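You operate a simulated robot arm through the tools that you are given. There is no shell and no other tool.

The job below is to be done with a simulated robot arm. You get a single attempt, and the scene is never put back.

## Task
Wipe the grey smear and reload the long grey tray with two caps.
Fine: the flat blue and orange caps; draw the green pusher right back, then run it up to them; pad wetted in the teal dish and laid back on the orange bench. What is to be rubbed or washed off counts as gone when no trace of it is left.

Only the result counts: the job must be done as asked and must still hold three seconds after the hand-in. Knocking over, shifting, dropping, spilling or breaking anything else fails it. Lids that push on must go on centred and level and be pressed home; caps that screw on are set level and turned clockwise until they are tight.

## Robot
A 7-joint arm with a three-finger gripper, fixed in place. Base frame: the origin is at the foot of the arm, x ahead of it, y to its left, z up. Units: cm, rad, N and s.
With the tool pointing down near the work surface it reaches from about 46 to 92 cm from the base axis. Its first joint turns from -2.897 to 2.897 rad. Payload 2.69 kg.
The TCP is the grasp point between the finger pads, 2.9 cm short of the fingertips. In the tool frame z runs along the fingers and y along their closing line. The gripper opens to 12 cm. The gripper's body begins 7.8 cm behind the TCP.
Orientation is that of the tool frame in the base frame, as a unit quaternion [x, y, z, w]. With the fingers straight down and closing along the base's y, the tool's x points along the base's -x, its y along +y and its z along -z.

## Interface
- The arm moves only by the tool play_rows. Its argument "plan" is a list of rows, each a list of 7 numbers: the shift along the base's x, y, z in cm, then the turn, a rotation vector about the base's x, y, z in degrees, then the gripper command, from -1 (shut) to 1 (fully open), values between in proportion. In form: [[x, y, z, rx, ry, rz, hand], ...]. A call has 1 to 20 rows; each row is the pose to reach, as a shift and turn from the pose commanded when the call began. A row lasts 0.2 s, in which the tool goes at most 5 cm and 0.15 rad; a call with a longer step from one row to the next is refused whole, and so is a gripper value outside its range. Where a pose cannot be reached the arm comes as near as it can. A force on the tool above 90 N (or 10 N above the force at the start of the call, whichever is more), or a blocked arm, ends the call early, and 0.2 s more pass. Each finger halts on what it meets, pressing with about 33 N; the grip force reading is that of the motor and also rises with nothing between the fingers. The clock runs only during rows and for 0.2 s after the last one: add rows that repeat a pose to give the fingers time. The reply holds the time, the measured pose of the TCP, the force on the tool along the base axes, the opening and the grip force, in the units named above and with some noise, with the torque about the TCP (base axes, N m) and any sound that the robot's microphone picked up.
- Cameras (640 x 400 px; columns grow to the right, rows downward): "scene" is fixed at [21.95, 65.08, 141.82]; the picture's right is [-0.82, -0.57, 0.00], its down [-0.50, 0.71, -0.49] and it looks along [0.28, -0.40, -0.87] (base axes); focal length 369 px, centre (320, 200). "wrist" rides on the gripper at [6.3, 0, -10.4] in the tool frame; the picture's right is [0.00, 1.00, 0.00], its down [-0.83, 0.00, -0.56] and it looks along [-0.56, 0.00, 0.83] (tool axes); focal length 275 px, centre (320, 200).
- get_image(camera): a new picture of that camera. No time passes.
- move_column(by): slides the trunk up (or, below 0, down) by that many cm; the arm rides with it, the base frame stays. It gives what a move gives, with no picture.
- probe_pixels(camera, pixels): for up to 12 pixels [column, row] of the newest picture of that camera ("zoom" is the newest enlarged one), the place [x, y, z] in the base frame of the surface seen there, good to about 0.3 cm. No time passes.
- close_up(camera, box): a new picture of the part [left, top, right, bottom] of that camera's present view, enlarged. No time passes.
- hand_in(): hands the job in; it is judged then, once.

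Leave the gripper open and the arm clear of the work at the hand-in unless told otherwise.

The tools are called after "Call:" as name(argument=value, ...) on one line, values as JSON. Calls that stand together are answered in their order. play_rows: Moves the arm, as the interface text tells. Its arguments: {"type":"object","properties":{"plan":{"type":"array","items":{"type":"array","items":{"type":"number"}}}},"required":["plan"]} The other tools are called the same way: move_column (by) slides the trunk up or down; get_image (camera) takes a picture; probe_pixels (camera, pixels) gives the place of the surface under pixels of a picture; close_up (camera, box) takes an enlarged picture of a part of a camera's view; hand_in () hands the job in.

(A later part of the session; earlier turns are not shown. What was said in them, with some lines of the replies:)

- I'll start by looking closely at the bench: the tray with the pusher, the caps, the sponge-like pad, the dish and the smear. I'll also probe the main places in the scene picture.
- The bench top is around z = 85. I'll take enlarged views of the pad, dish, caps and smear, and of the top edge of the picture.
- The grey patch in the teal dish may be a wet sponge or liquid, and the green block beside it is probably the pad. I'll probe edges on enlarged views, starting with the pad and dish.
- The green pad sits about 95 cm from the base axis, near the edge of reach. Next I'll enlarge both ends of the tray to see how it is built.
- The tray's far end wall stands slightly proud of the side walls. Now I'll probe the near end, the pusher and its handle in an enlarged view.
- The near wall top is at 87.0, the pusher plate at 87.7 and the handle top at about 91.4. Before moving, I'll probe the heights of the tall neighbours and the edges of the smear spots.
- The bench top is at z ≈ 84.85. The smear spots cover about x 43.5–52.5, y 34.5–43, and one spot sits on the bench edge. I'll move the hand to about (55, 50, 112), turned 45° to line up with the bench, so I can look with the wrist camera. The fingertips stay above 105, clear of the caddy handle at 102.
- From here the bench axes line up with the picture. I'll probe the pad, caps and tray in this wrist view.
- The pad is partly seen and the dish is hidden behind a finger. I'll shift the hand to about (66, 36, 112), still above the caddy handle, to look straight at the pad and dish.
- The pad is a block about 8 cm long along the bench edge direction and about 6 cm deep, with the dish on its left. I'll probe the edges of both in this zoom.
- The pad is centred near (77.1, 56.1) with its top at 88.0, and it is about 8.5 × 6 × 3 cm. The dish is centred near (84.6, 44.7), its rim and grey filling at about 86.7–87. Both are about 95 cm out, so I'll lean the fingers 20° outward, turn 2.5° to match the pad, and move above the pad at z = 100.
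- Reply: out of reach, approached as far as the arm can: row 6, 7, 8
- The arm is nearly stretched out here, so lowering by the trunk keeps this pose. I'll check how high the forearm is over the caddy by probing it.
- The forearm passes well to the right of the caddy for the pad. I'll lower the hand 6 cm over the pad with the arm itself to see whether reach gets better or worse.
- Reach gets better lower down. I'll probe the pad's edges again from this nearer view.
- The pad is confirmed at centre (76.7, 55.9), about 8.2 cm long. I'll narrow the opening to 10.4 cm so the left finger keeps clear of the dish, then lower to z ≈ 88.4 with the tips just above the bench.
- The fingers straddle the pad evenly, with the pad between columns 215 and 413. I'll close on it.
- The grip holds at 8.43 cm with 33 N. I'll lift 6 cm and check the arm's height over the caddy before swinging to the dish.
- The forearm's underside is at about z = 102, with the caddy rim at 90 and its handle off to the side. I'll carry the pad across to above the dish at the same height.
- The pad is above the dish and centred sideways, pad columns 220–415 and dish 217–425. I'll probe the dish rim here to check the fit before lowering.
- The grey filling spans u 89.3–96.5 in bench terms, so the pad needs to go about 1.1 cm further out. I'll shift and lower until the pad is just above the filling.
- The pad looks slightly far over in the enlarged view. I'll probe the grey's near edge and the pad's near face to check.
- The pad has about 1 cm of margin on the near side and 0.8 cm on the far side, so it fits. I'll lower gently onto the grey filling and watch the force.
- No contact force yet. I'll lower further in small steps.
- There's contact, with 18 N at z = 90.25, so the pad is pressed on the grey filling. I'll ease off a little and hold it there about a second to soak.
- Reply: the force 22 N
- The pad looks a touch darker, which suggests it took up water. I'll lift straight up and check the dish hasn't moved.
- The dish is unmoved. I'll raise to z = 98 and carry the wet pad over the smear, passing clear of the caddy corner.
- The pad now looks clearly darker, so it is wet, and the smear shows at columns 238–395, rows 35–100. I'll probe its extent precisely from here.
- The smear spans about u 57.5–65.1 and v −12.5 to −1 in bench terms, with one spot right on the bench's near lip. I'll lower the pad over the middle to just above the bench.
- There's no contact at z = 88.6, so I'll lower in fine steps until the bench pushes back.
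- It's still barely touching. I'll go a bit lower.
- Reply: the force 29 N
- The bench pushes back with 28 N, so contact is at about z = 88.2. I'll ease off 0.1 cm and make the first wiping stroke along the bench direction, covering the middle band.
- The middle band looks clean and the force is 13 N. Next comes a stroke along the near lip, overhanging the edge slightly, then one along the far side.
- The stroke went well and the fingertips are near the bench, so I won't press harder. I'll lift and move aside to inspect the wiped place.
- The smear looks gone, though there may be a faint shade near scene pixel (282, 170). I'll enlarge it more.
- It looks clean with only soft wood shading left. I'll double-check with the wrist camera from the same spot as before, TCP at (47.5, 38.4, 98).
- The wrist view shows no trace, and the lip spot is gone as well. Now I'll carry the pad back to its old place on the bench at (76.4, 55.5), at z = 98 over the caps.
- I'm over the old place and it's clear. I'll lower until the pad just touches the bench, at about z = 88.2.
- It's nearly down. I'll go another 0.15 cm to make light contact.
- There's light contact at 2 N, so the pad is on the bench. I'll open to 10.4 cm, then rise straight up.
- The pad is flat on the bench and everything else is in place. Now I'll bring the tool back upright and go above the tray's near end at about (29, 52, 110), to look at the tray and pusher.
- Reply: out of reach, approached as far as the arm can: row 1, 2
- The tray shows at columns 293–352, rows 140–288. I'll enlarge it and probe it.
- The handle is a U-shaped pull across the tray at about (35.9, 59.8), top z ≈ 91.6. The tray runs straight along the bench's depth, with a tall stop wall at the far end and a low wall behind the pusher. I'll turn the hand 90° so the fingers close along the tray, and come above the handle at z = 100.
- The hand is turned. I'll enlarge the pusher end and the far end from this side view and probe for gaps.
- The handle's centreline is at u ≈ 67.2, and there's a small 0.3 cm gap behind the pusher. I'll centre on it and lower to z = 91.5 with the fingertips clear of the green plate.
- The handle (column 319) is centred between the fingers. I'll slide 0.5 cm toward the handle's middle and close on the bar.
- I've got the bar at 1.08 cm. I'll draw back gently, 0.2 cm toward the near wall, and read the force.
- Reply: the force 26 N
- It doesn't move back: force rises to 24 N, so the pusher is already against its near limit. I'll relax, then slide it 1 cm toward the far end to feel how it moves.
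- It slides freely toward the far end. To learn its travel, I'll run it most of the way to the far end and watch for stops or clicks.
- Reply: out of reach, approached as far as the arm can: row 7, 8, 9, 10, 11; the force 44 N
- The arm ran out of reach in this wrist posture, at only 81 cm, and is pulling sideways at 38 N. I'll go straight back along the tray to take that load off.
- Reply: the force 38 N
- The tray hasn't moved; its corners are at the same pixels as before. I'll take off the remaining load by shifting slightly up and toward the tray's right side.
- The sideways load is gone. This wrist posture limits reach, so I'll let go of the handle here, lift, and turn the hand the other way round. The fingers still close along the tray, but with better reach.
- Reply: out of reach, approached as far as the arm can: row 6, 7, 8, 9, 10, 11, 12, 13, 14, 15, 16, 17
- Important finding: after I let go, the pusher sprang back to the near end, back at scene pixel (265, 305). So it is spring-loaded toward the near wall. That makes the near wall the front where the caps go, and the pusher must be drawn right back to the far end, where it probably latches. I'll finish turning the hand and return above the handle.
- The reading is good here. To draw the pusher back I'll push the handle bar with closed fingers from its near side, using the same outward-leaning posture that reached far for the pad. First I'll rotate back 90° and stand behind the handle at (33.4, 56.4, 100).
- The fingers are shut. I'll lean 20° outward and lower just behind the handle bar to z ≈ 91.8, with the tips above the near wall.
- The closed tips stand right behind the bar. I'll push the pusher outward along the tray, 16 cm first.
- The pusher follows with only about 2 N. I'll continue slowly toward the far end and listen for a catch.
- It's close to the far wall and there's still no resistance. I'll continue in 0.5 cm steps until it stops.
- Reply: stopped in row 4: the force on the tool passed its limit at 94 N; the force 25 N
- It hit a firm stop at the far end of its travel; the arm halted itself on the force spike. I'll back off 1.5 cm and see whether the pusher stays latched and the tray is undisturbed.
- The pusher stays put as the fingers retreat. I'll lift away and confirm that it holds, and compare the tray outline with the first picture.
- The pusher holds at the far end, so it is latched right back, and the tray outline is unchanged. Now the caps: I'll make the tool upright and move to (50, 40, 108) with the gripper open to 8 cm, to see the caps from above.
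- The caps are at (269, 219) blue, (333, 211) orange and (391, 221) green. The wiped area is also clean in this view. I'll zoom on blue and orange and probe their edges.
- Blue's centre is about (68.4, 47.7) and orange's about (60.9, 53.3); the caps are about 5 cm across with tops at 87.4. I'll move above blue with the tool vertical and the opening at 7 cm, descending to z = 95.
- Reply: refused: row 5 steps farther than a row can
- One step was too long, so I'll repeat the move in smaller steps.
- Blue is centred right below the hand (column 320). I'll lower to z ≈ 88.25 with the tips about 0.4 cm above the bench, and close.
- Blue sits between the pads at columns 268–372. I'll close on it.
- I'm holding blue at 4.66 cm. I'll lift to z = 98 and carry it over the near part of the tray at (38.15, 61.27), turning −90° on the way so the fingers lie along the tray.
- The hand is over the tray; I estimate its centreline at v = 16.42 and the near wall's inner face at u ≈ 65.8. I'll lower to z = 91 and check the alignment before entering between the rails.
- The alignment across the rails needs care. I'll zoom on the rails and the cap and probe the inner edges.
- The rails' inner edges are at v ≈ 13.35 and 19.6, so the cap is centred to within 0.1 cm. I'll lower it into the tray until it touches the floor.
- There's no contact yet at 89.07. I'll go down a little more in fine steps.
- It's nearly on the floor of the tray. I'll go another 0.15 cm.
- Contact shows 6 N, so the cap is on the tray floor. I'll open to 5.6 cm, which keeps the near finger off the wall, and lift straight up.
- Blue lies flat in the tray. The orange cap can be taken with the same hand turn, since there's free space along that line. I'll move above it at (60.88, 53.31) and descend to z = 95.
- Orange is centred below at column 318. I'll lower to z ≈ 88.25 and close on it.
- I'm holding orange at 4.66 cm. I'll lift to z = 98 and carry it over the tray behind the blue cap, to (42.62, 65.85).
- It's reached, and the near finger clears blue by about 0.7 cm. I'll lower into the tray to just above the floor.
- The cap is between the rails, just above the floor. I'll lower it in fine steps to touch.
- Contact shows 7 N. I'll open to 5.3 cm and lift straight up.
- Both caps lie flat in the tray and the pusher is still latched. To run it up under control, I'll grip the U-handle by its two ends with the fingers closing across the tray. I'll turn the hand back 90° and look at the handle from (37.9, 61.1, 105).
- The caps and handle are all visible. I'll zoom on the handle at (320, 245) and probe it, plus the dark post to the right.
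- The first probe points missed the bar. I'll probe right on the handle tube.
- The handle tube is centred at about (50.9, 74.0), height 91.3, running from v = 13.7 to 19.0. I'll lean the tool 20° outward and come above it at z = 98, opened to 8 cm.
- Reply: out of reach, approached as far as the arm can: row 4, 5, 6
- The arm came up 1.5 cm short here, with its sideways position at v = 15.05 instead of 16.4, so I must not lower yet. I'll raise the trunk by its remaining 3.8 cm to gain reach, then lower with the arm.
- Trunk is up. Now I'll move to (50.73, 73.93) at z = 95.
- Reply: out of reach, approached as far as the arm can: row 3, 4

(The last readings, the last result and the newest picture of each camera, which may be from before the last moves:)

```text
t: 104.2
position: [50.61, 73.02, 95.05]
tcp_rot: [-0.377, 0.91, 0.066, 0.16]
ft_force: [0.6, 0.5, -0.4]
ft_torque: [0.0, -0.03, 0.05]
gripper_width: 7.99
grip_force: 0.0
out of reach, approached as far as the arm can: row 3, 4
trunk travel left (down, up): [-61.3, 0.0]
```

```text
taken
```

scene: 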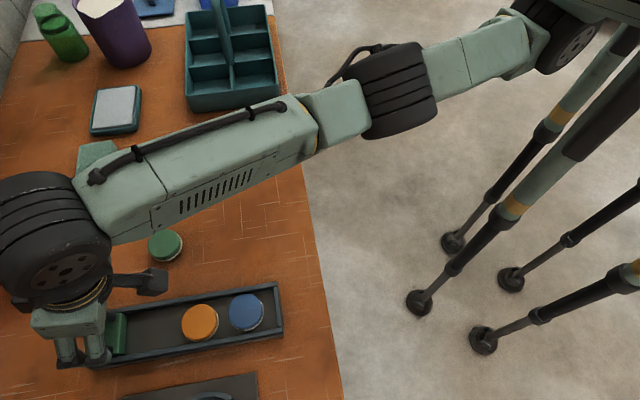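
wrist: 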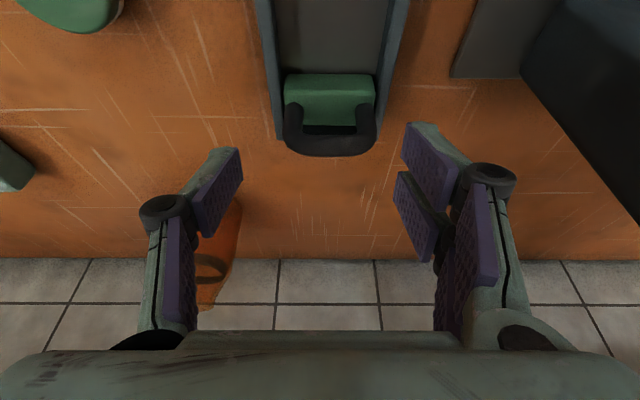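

It's now only 0.5 cm off sideways and both fingers clear the handle ends. Lowering improves reach, so I'll lower 2 cm while heading for the target.

Call:
play_rows(plan=[[0, 0, -1, 0, 0, 0, 0.333], [0.05, 0.4, -2, 0, 0, 0, 0.333], [0.12, 0.8, -2.4, 0, 0, 0, 0.333], [0.12, 0.8, -2.4, 0, 0, 0, 0.333]])

Call:
get_image(camera="wrist")

```text
t: 105.2
position: [50.76, 73.46, 92.73]
tcp_rot: [-0.377, 0.91, 0.067, 0.161]
ft_force: [0.0, 0.5, -0.4]
ft_torque: [-0.03, 0.04, -0.01]
gripper_width: 7.99
grip_force: 0.1
out of reach, approached as far as the arm can: row 3, 4
trunk travel left (down, up): [-61.3, 0.0]
```

```text
taken
```

wrist: 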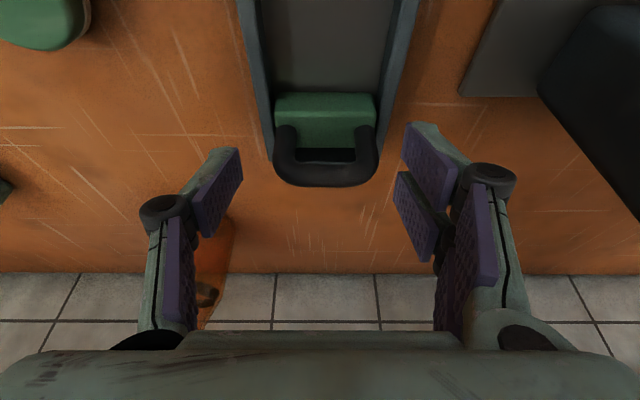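

It's lined up: the handle spans columns 272–380 between the pads. I'll lower 1.1 cm with a 0.25 cm sideways correction.

Call:
play_rows(plan=[[-0.1, 0.1, -0.5, 0, 0, 0, 0.333], [-0.18, 0.2, -1.1, 0, 0, 0, 0.333], [-0.18, 0.2, -1.1, 0, 0, 0, 0.333]])

Call:
get_image(camera="wrist")

Call:
close_up(camera="scene", box=[40, 260, 220, 380])

```text
t: 106.0
position: [50.52, 73.85, 91.53]
tcp_rot: [-0.377, 0.91, 0.066, 0.161]
ft_force: [-0.3, 0.4, 0.2]
ft_torque: [0.02, -0.02, -0.01]
gripper_width: 7.98
grip_force: 0.0
trunk travel left (down, up): [-61.3, 0.0]
```

```text
taken
```

wrist: 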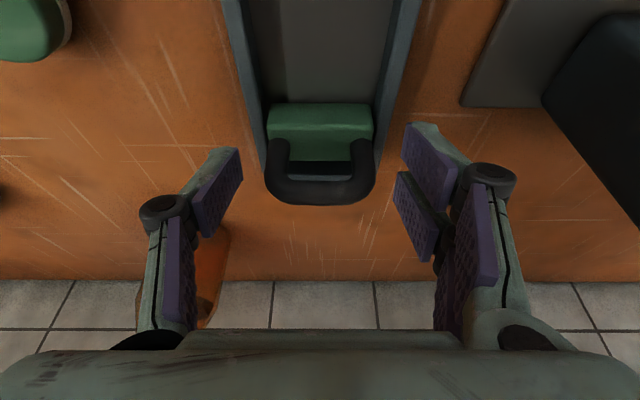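

```text
3.33 times, centred on (130, 320) of scene
```

zoom: 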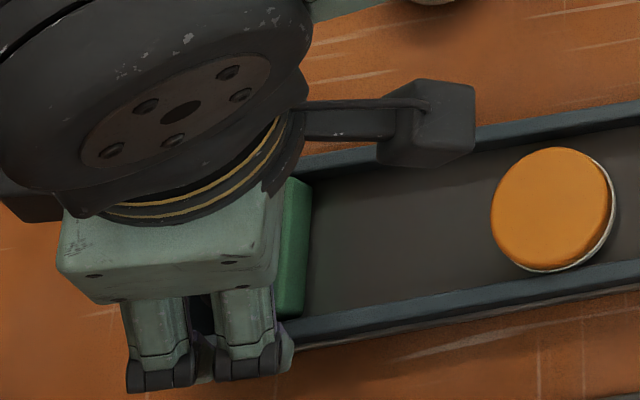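

The handle is centred at column 320. I'll close on its two ends.

Call:
play_rows(plan=[[0, 0, 0, 0, 0, 0, 0.1], [0, 0, 0, 0, 0, 0, 0], [0, 0, 0, 0, 0, 0, -0.1], [0, 0, 0, 0, 0, 0, -0.3], [0, 0, 0, 0, 0, 0, -1], [0, 0, 0, 0, 0, 0, -1]])

Call:
get_image(camera="wrist")

```text
t: 107.4
position: [50.53, 73.7, 91.58]
tcp_rot: [-0.378, 0.91, 0.066, 0.161]
ft_force: [3.3, -2.5, 1.5]
ft_torque: [-0.3, -0.21, 0.11]
gripper_width: 5.37
grip_force: 45.8
trunk travel left (down, up): [-61.3, 0.0]
```

```text
taken
```

wrist: 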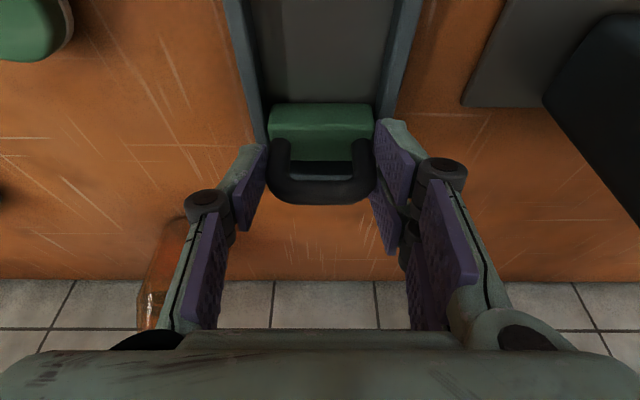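

I've got the handle at 5.37 cm. I'll pull gently 0.7 cm toward the caps to release the catch and read the force.

Call:
play_rows(plan=[[-0.14, -0.14, 0, 0, 0, 0, -1], [-0.28, -0.28, 0, 0, 0, 0, -1], [-0.5, -0.5, 0, 0, 0, 0, -1], [-0.5, -0.5, 0, 0, 0, 0, -1]])

Call:
get_image(camera="wrist")

```text
t: 108.4
position: [49.91, 73.26, 91.57]
tcp_rot: [-0.377, 0.91, 0.067, 0.16]
ft_force: [7.3, -8.9, 0.7]
ft_torque: [-0.06, -0.74, 0.24]
gripper_width: 5.34
grip_force: 44.7
trunk travel left (down, up): [-61.3, 0.0]
```

```text
taken
```

wrist: 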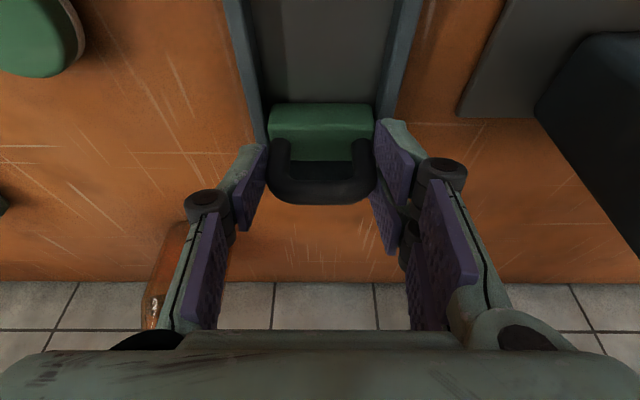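

It came free easily and follows the hand. I'll remove the small sideways load and draw it along the tray to just short of the orange cap.

Call:
play_rows(plan=[[-0.25, -0.55, 0, 0, 0, 0, -1], [-1.0, -1.3, 0, 0, 0, 0, -1], [-1.9, -2.2, 0, 0, 0, 0, -1], [-2.8, -3.1, 0, 0, 0, 0, -1], [-3.7, -4.0, 0, 0, 0, 0, -1], [-4.4, -4.7, 0, 0, 0, 0, -1], [-4.4, -4.7, 0, 0, 0, 0, -1]])

Call:
get_image(camera="wrist")

Call:
close_up(camera="scene", box=[60, 250, 300, 390])

```text
t: 110.0
position: [45.35, 68.63, 91.53]
tcp_rot: [-0.378, 0.91, 0.066, 0.16]
ft_force: [-2.6, -2.1, 0.0]
ft_torque: [-0.4, 0.07, 0.05]
gripper_width: 5.32
grip_force: 45.1
trunk travel left (down, up): [-61.3, 0.0]
```

```text
taken
```

wrist: 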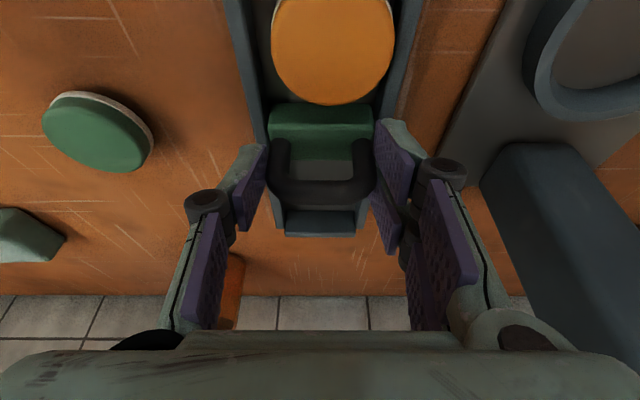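

```text
2.67 times, centred on (180, 320) of scene
```

zoom: 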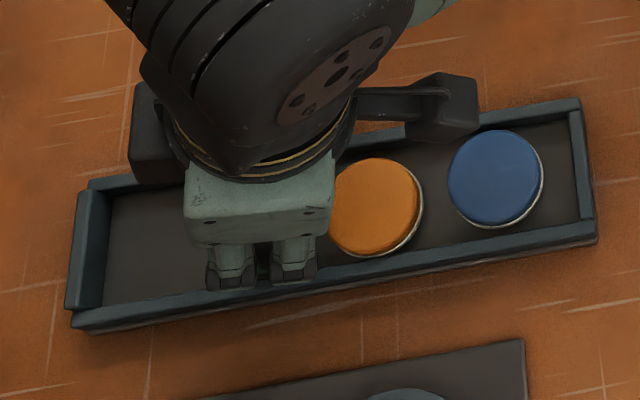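

The pusher is just short of orange, and the spring pulls about 3 N toward the caps as expected. I'll continue slowly, pushing orange up to blue and both toward the near wall.

Call:
play_rows(plan=[[-0.35, -0.35, 0, 0, 0, 0, -1], [-0.7, -0.7, 0, 0, 0, 0, -1], [-1.05, -1.05, 0, 0, 0, 0, -1], [-1.4, -1.4, 0, 0, 0, 0, -1], [-1.75, -1.75, 0, 0, 0, 0, -1], [-2.1, -2.1, 0, 0, 0, 0, -1], [-2.45, -2.45, 0, 0, 0, 0, -1], [-2.8, -2.8, 0, 0, 0, 0, -1], [-2.8, -2.8, 0, 0, 0, 0, -1]])

Call:
get_image(camera="wrist")

Call:
close_up(camera="scene", box=[60, 250, 300, 390])

```text
t: 112.0
position: [42.75, 65.87, 91.58]
tcp_rot: [-0.378, 0.909, 0.067, 0.161]
ft_force: [-10.1, 6.0, 0.2]
ft_torque: [0.1, -0.09, 0.4]
gripper_width: 5.34
grip_force: 44.9
trunk travel left (down, up): [-61.3, 0.0]
```

```text
taken
```

wrist: 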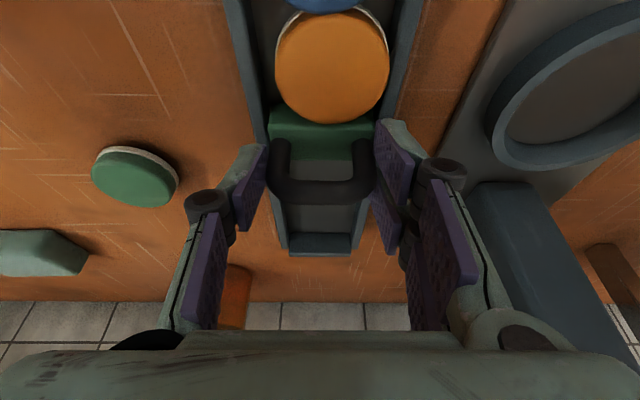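

```text
2.67 times, centred on (180, 320) of scene
```

zoom: 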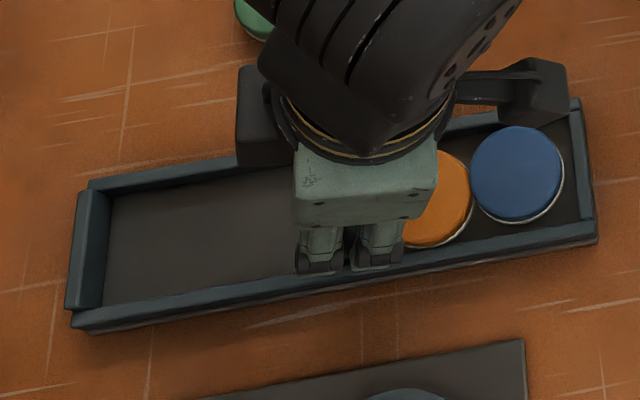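

Orange has met blue. I'll correct the small sideways load and continue in 0.25 cm steps until the caps reach the near wall.

Call:
play_rows(plan=[[-0.28, -0.08, 0, 0, 0, 0, -1], [-0.46, -0.26, 0, 0, 0, 0, -1], [-0.64, -0.44, 0, 0, 0, 0, -1], [-0.64, -0.44, 0, 0, 0, 0, -1]])

Call:
close_up(camera="scene", box=[160, 260, 300, 360])

```text
t: 113.0
position: [42.12, 65.17, 91.62]
tcp_rot: [-0.376, 0.91, 0.066, 0.162]
ft_force: [0.1, 4.0, 4.5]
ft_torque: [-0.83, -0.11, 0.22]
gripper_width: 5.34
grip_force: 45.4
trunk travel left (down, up): [-61.3, 0.0]
```

```text
4.00 times, centred on (230, 310) of scene
```

zoom: 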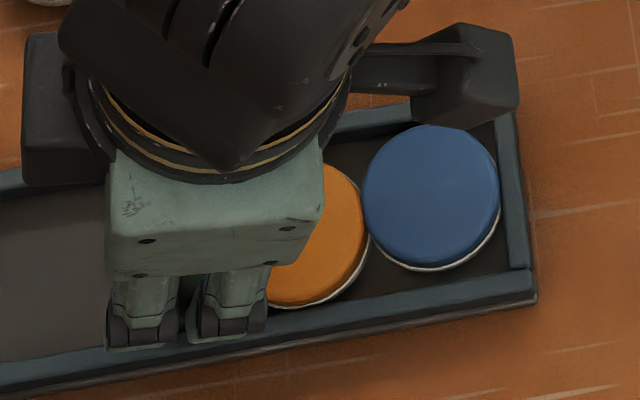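

Blue is close to the near wall and a slight resistance has begun. I'll go 0.2 cm more.

Call:
play_rows(plan=[[-0.07, -0.07, 0, 0, 0, 0, -1], [-0.14, -0.14, 0, 0, 0, 0, -1], [-0.14, -0.14, 0, 0, 0, 0, -1]])

Call:
get_image(camera="wrist")

Call:
close_up(camera="scene", box=[160, 260, 300, 360])

```text
t: 113.8
position: [42.07, 65.25, 91.67]
tcp_rot: [-0.376, 0.91, 0.067, 0.161]
ft_force: [12.5, 14.1, 4.7]
ft_torque: [0.33, -0.64, -0.01]
gripper_width: 5.33
grip_force: 45.6
trunk travel left (down, up): [-61.3, 0.0]
```

```text
taken
```

wrist: 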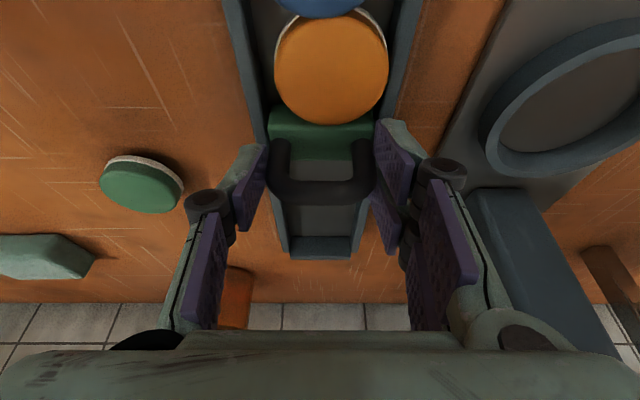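

```text
4.00 times, centred on (230, 310) of scene
```

zoom: 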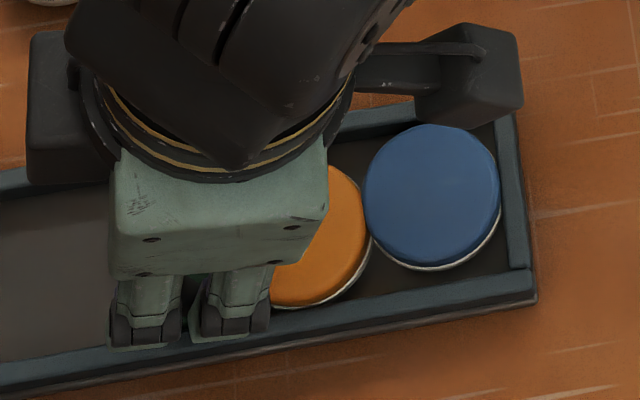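

The force is 19 N, so wall, blue, orange and pusher are all closed up. I'll ease off to take the load off, then open the fingers gently.

Call:
play_rows(plan=[[0.1, 0.1, 0, 0, 0, 0, -1], [0.1, 0.1, 0, 0, 0, 0, -1], [0.1, 0.1, 0, 0, 0, 0, -0.05], [0.1, 0.1, 0, 0, 0, 0, 0.1], [0.1, 0.1, 0, 0, 0, 0, 0.233], [0.1, 0.1, 0, 0, 0, 0, 0.233]])

Call:
get_image(camera="wrist")

Call:
close_up(camera="scene", box=[160, 260, 300, 360])

```text
t: 115.2
position: [42.11, 65.43, 91.6]
tcp_rot: [-0.377, 0.91, 0.066, 0.16]
ft_force: [0.3, 0.0, -0.5]
ft_torque: [0.02, 0.0, 0.01]
gripper_width: 7.39
grip_force: 0.0
trunk travel left (down, up): [-61.3, 0.0]
```

```text
taken
```

wrist: 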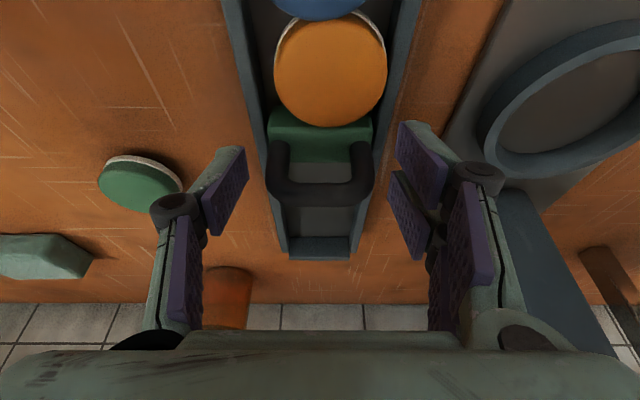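

```text
4.00 times, centred on (230, 310) of scene
```

zoom: 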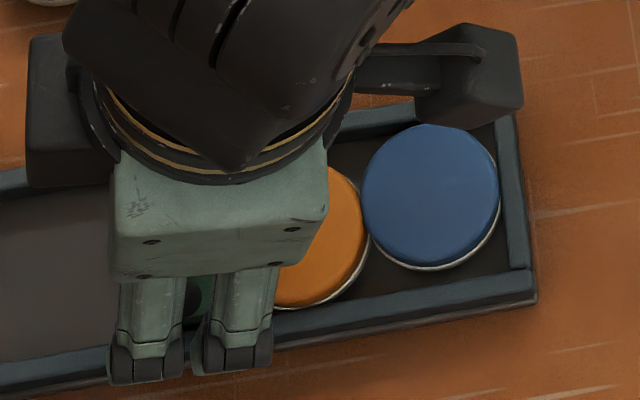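

The pusher stays against orange. I'll lift straight up and back away for a look.

Call:
play_rows(plan=[[0, 0, 1.5, 0, 0, 0, 0.233], [0, 0, 4, 0, 0, 0, 0.233], [0, 0, 8, 0, 0, 0, 0.233], [-1, -1, 12, 0, 0, 0, 0.233], [-4, -4, 13, -2.8, 2.8, 0, 0.4], [-7, -7, 13.5, -5.6, 5.6, 0, 0.6], [-10, -9, 14, -8.5, 8.5, 0, 0.8], [-13, -11, 14, -11.3, 11.3, 0, 1], [-15, -13, 14, -14.14, 14.14, 0, 1], [-15, -13, 14, -14.14, 14.14, 0, 1]])

Call:
get_image(camera="wrist")

Call:
get_image(camera="scene")

Call:
close_up(camera="scene", box=[70, 270, 310, 400])

```text
t: 117.4
position: [27.16, 52.35, 105.53]
tcp_rot: [-0.384, 0.923, -0.001, 0.0]
ft_force: [0.5, -0.5, 0.1]
ft_torque: [0.01, 0.01, 0.01]
gripper_width: 11.99
grip_force: 0.1
trunk travel left (down, up): [-61.3, 0.0]
```

```text
taken
```

wrist: 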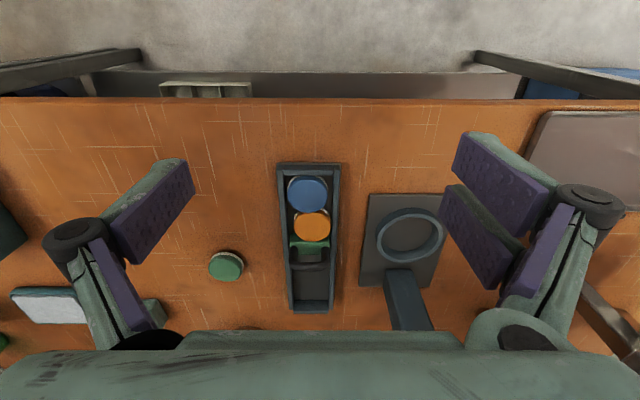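

```text
taken
```

scene: 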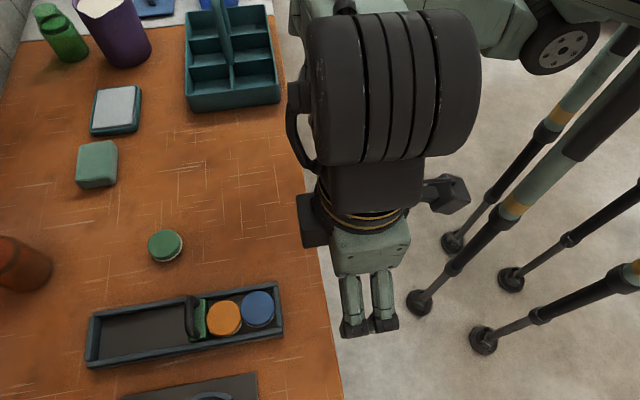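

```text
2.67 times, centred on (190, 335) of scene
```

zoom: 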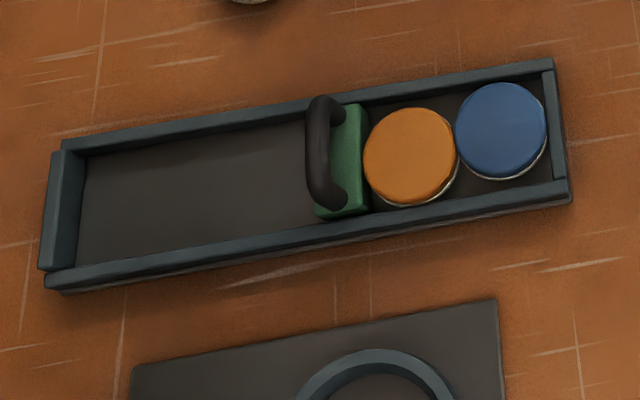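

The tray reads wall, blue, orange, pusher, all closed up and in place. I'll zoom in on the contact with the pusher, on the wiped area, and on the pad and dish for a final check.

Call:
close_up(camera="scene", box=[170, 270, 300, 360])

Call:
close_up(camera="scene", box=[230, 130, 330, 220])

Call:
close_up(camera="wrist", box=[260, 150, 360, 320])

Call:
close_up(camera="scene", box=[60, 70, 220, 270])

```text
4.44 times, centred on (235, 315) of scene
```

zoom: 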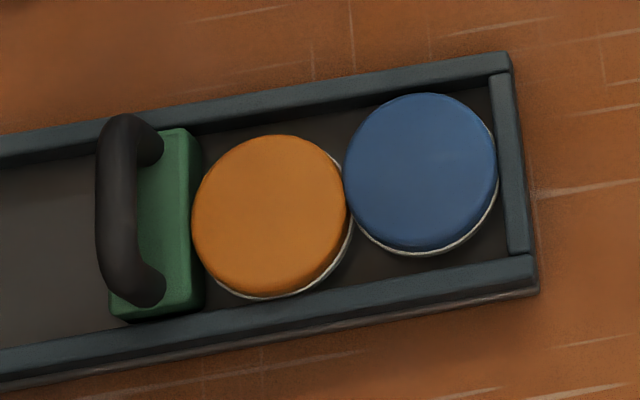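

```text
4.44 times, centred on (280, 175) of scene
```

zoom: 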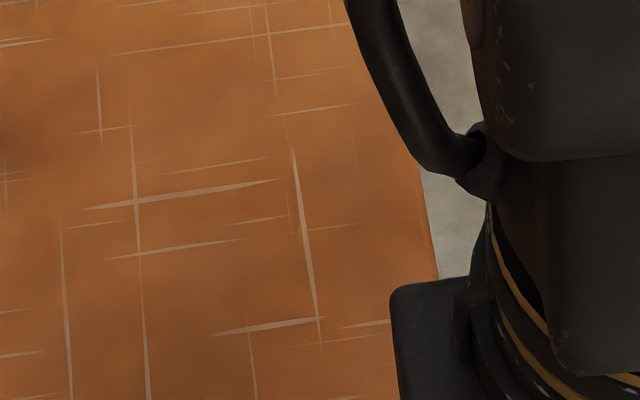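

```text
2.35 times, centred on (310, 235) of wrist
```

zoom: 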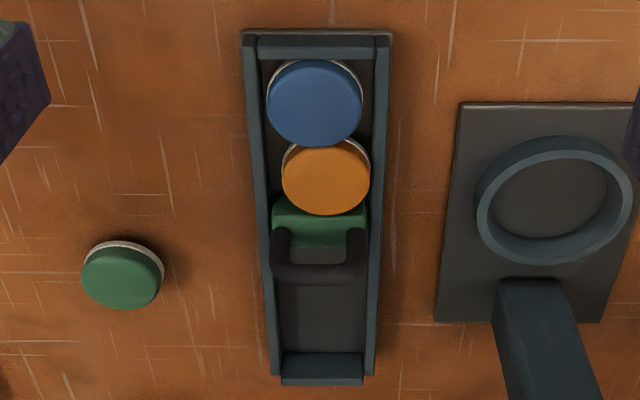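

```text
2.00 times, centred on (140, 170) of scene
```

zoom: 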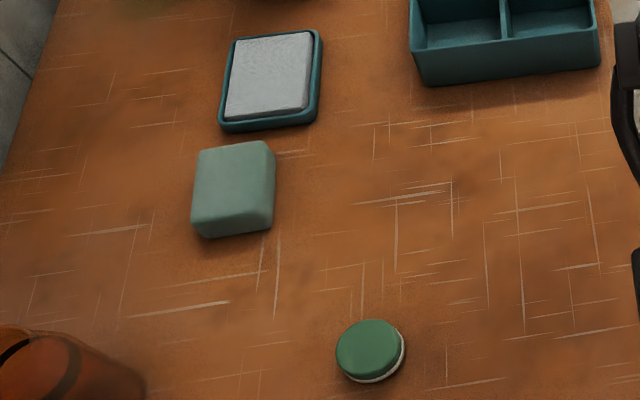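

Everything matches: the pusher touches orange, orange touches blue, and blue sits at the wall. I'll take one last enlarged wrist look at the wiped strip by the bench edge.

Call:
close_up(camera="wrist", box=[0, 90, 260, 230])

```text
2.46 times, centred on (130, 160) of wrist
```

zoom: 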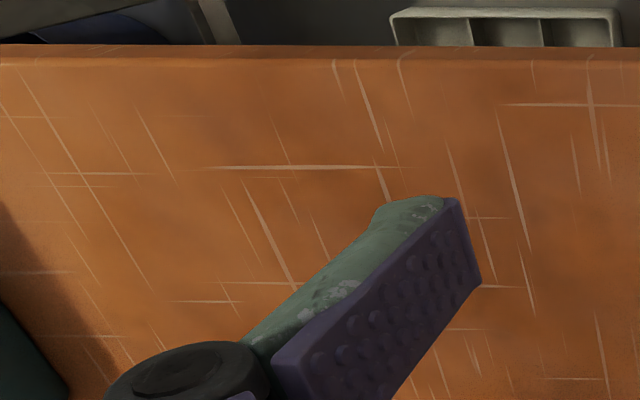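

The bench top and its lip show no trace of the smear. The pad is back on the bench, both caps are flat in the tray with the pusher against them, the gripper is open and the arm is clear. I'm handing the job in.

Call:
hand_in()

```text
The job is handed in.
```

I wiped off the grey smear and loaded the long grey tray with the blue and orange caps. The job has been handed in.

- **Smear:** I pressed the pad onto the grey filling in the teal dish for about two seconds to wet it. I then wiped the whole patch, including the spot on the bench lip. Close-ups from both cameras show no trace left.
- **Pad:** It is flat on the orange bench, back in its original spot.
- **Pusher:** It is sprung toward the tray's near end. I pushed it right back to the far end, where it held. When it hit the far stop the force briefly reached 94 N and stopped the arm, but the tray's outline looks unchanged in before-and-after pictures.
- **Caps:** Blue lies flat against the near wall and orange flat behind it, with the pusher run up until it touches orange. Inside the tray width they sit slightly staggered but touching.

Nothing else looks moved in the final pictures. The gripper is open and the arm is clear of the work. I raised the trunk its last 3.8 cm to reach the pusher handle and left it there.
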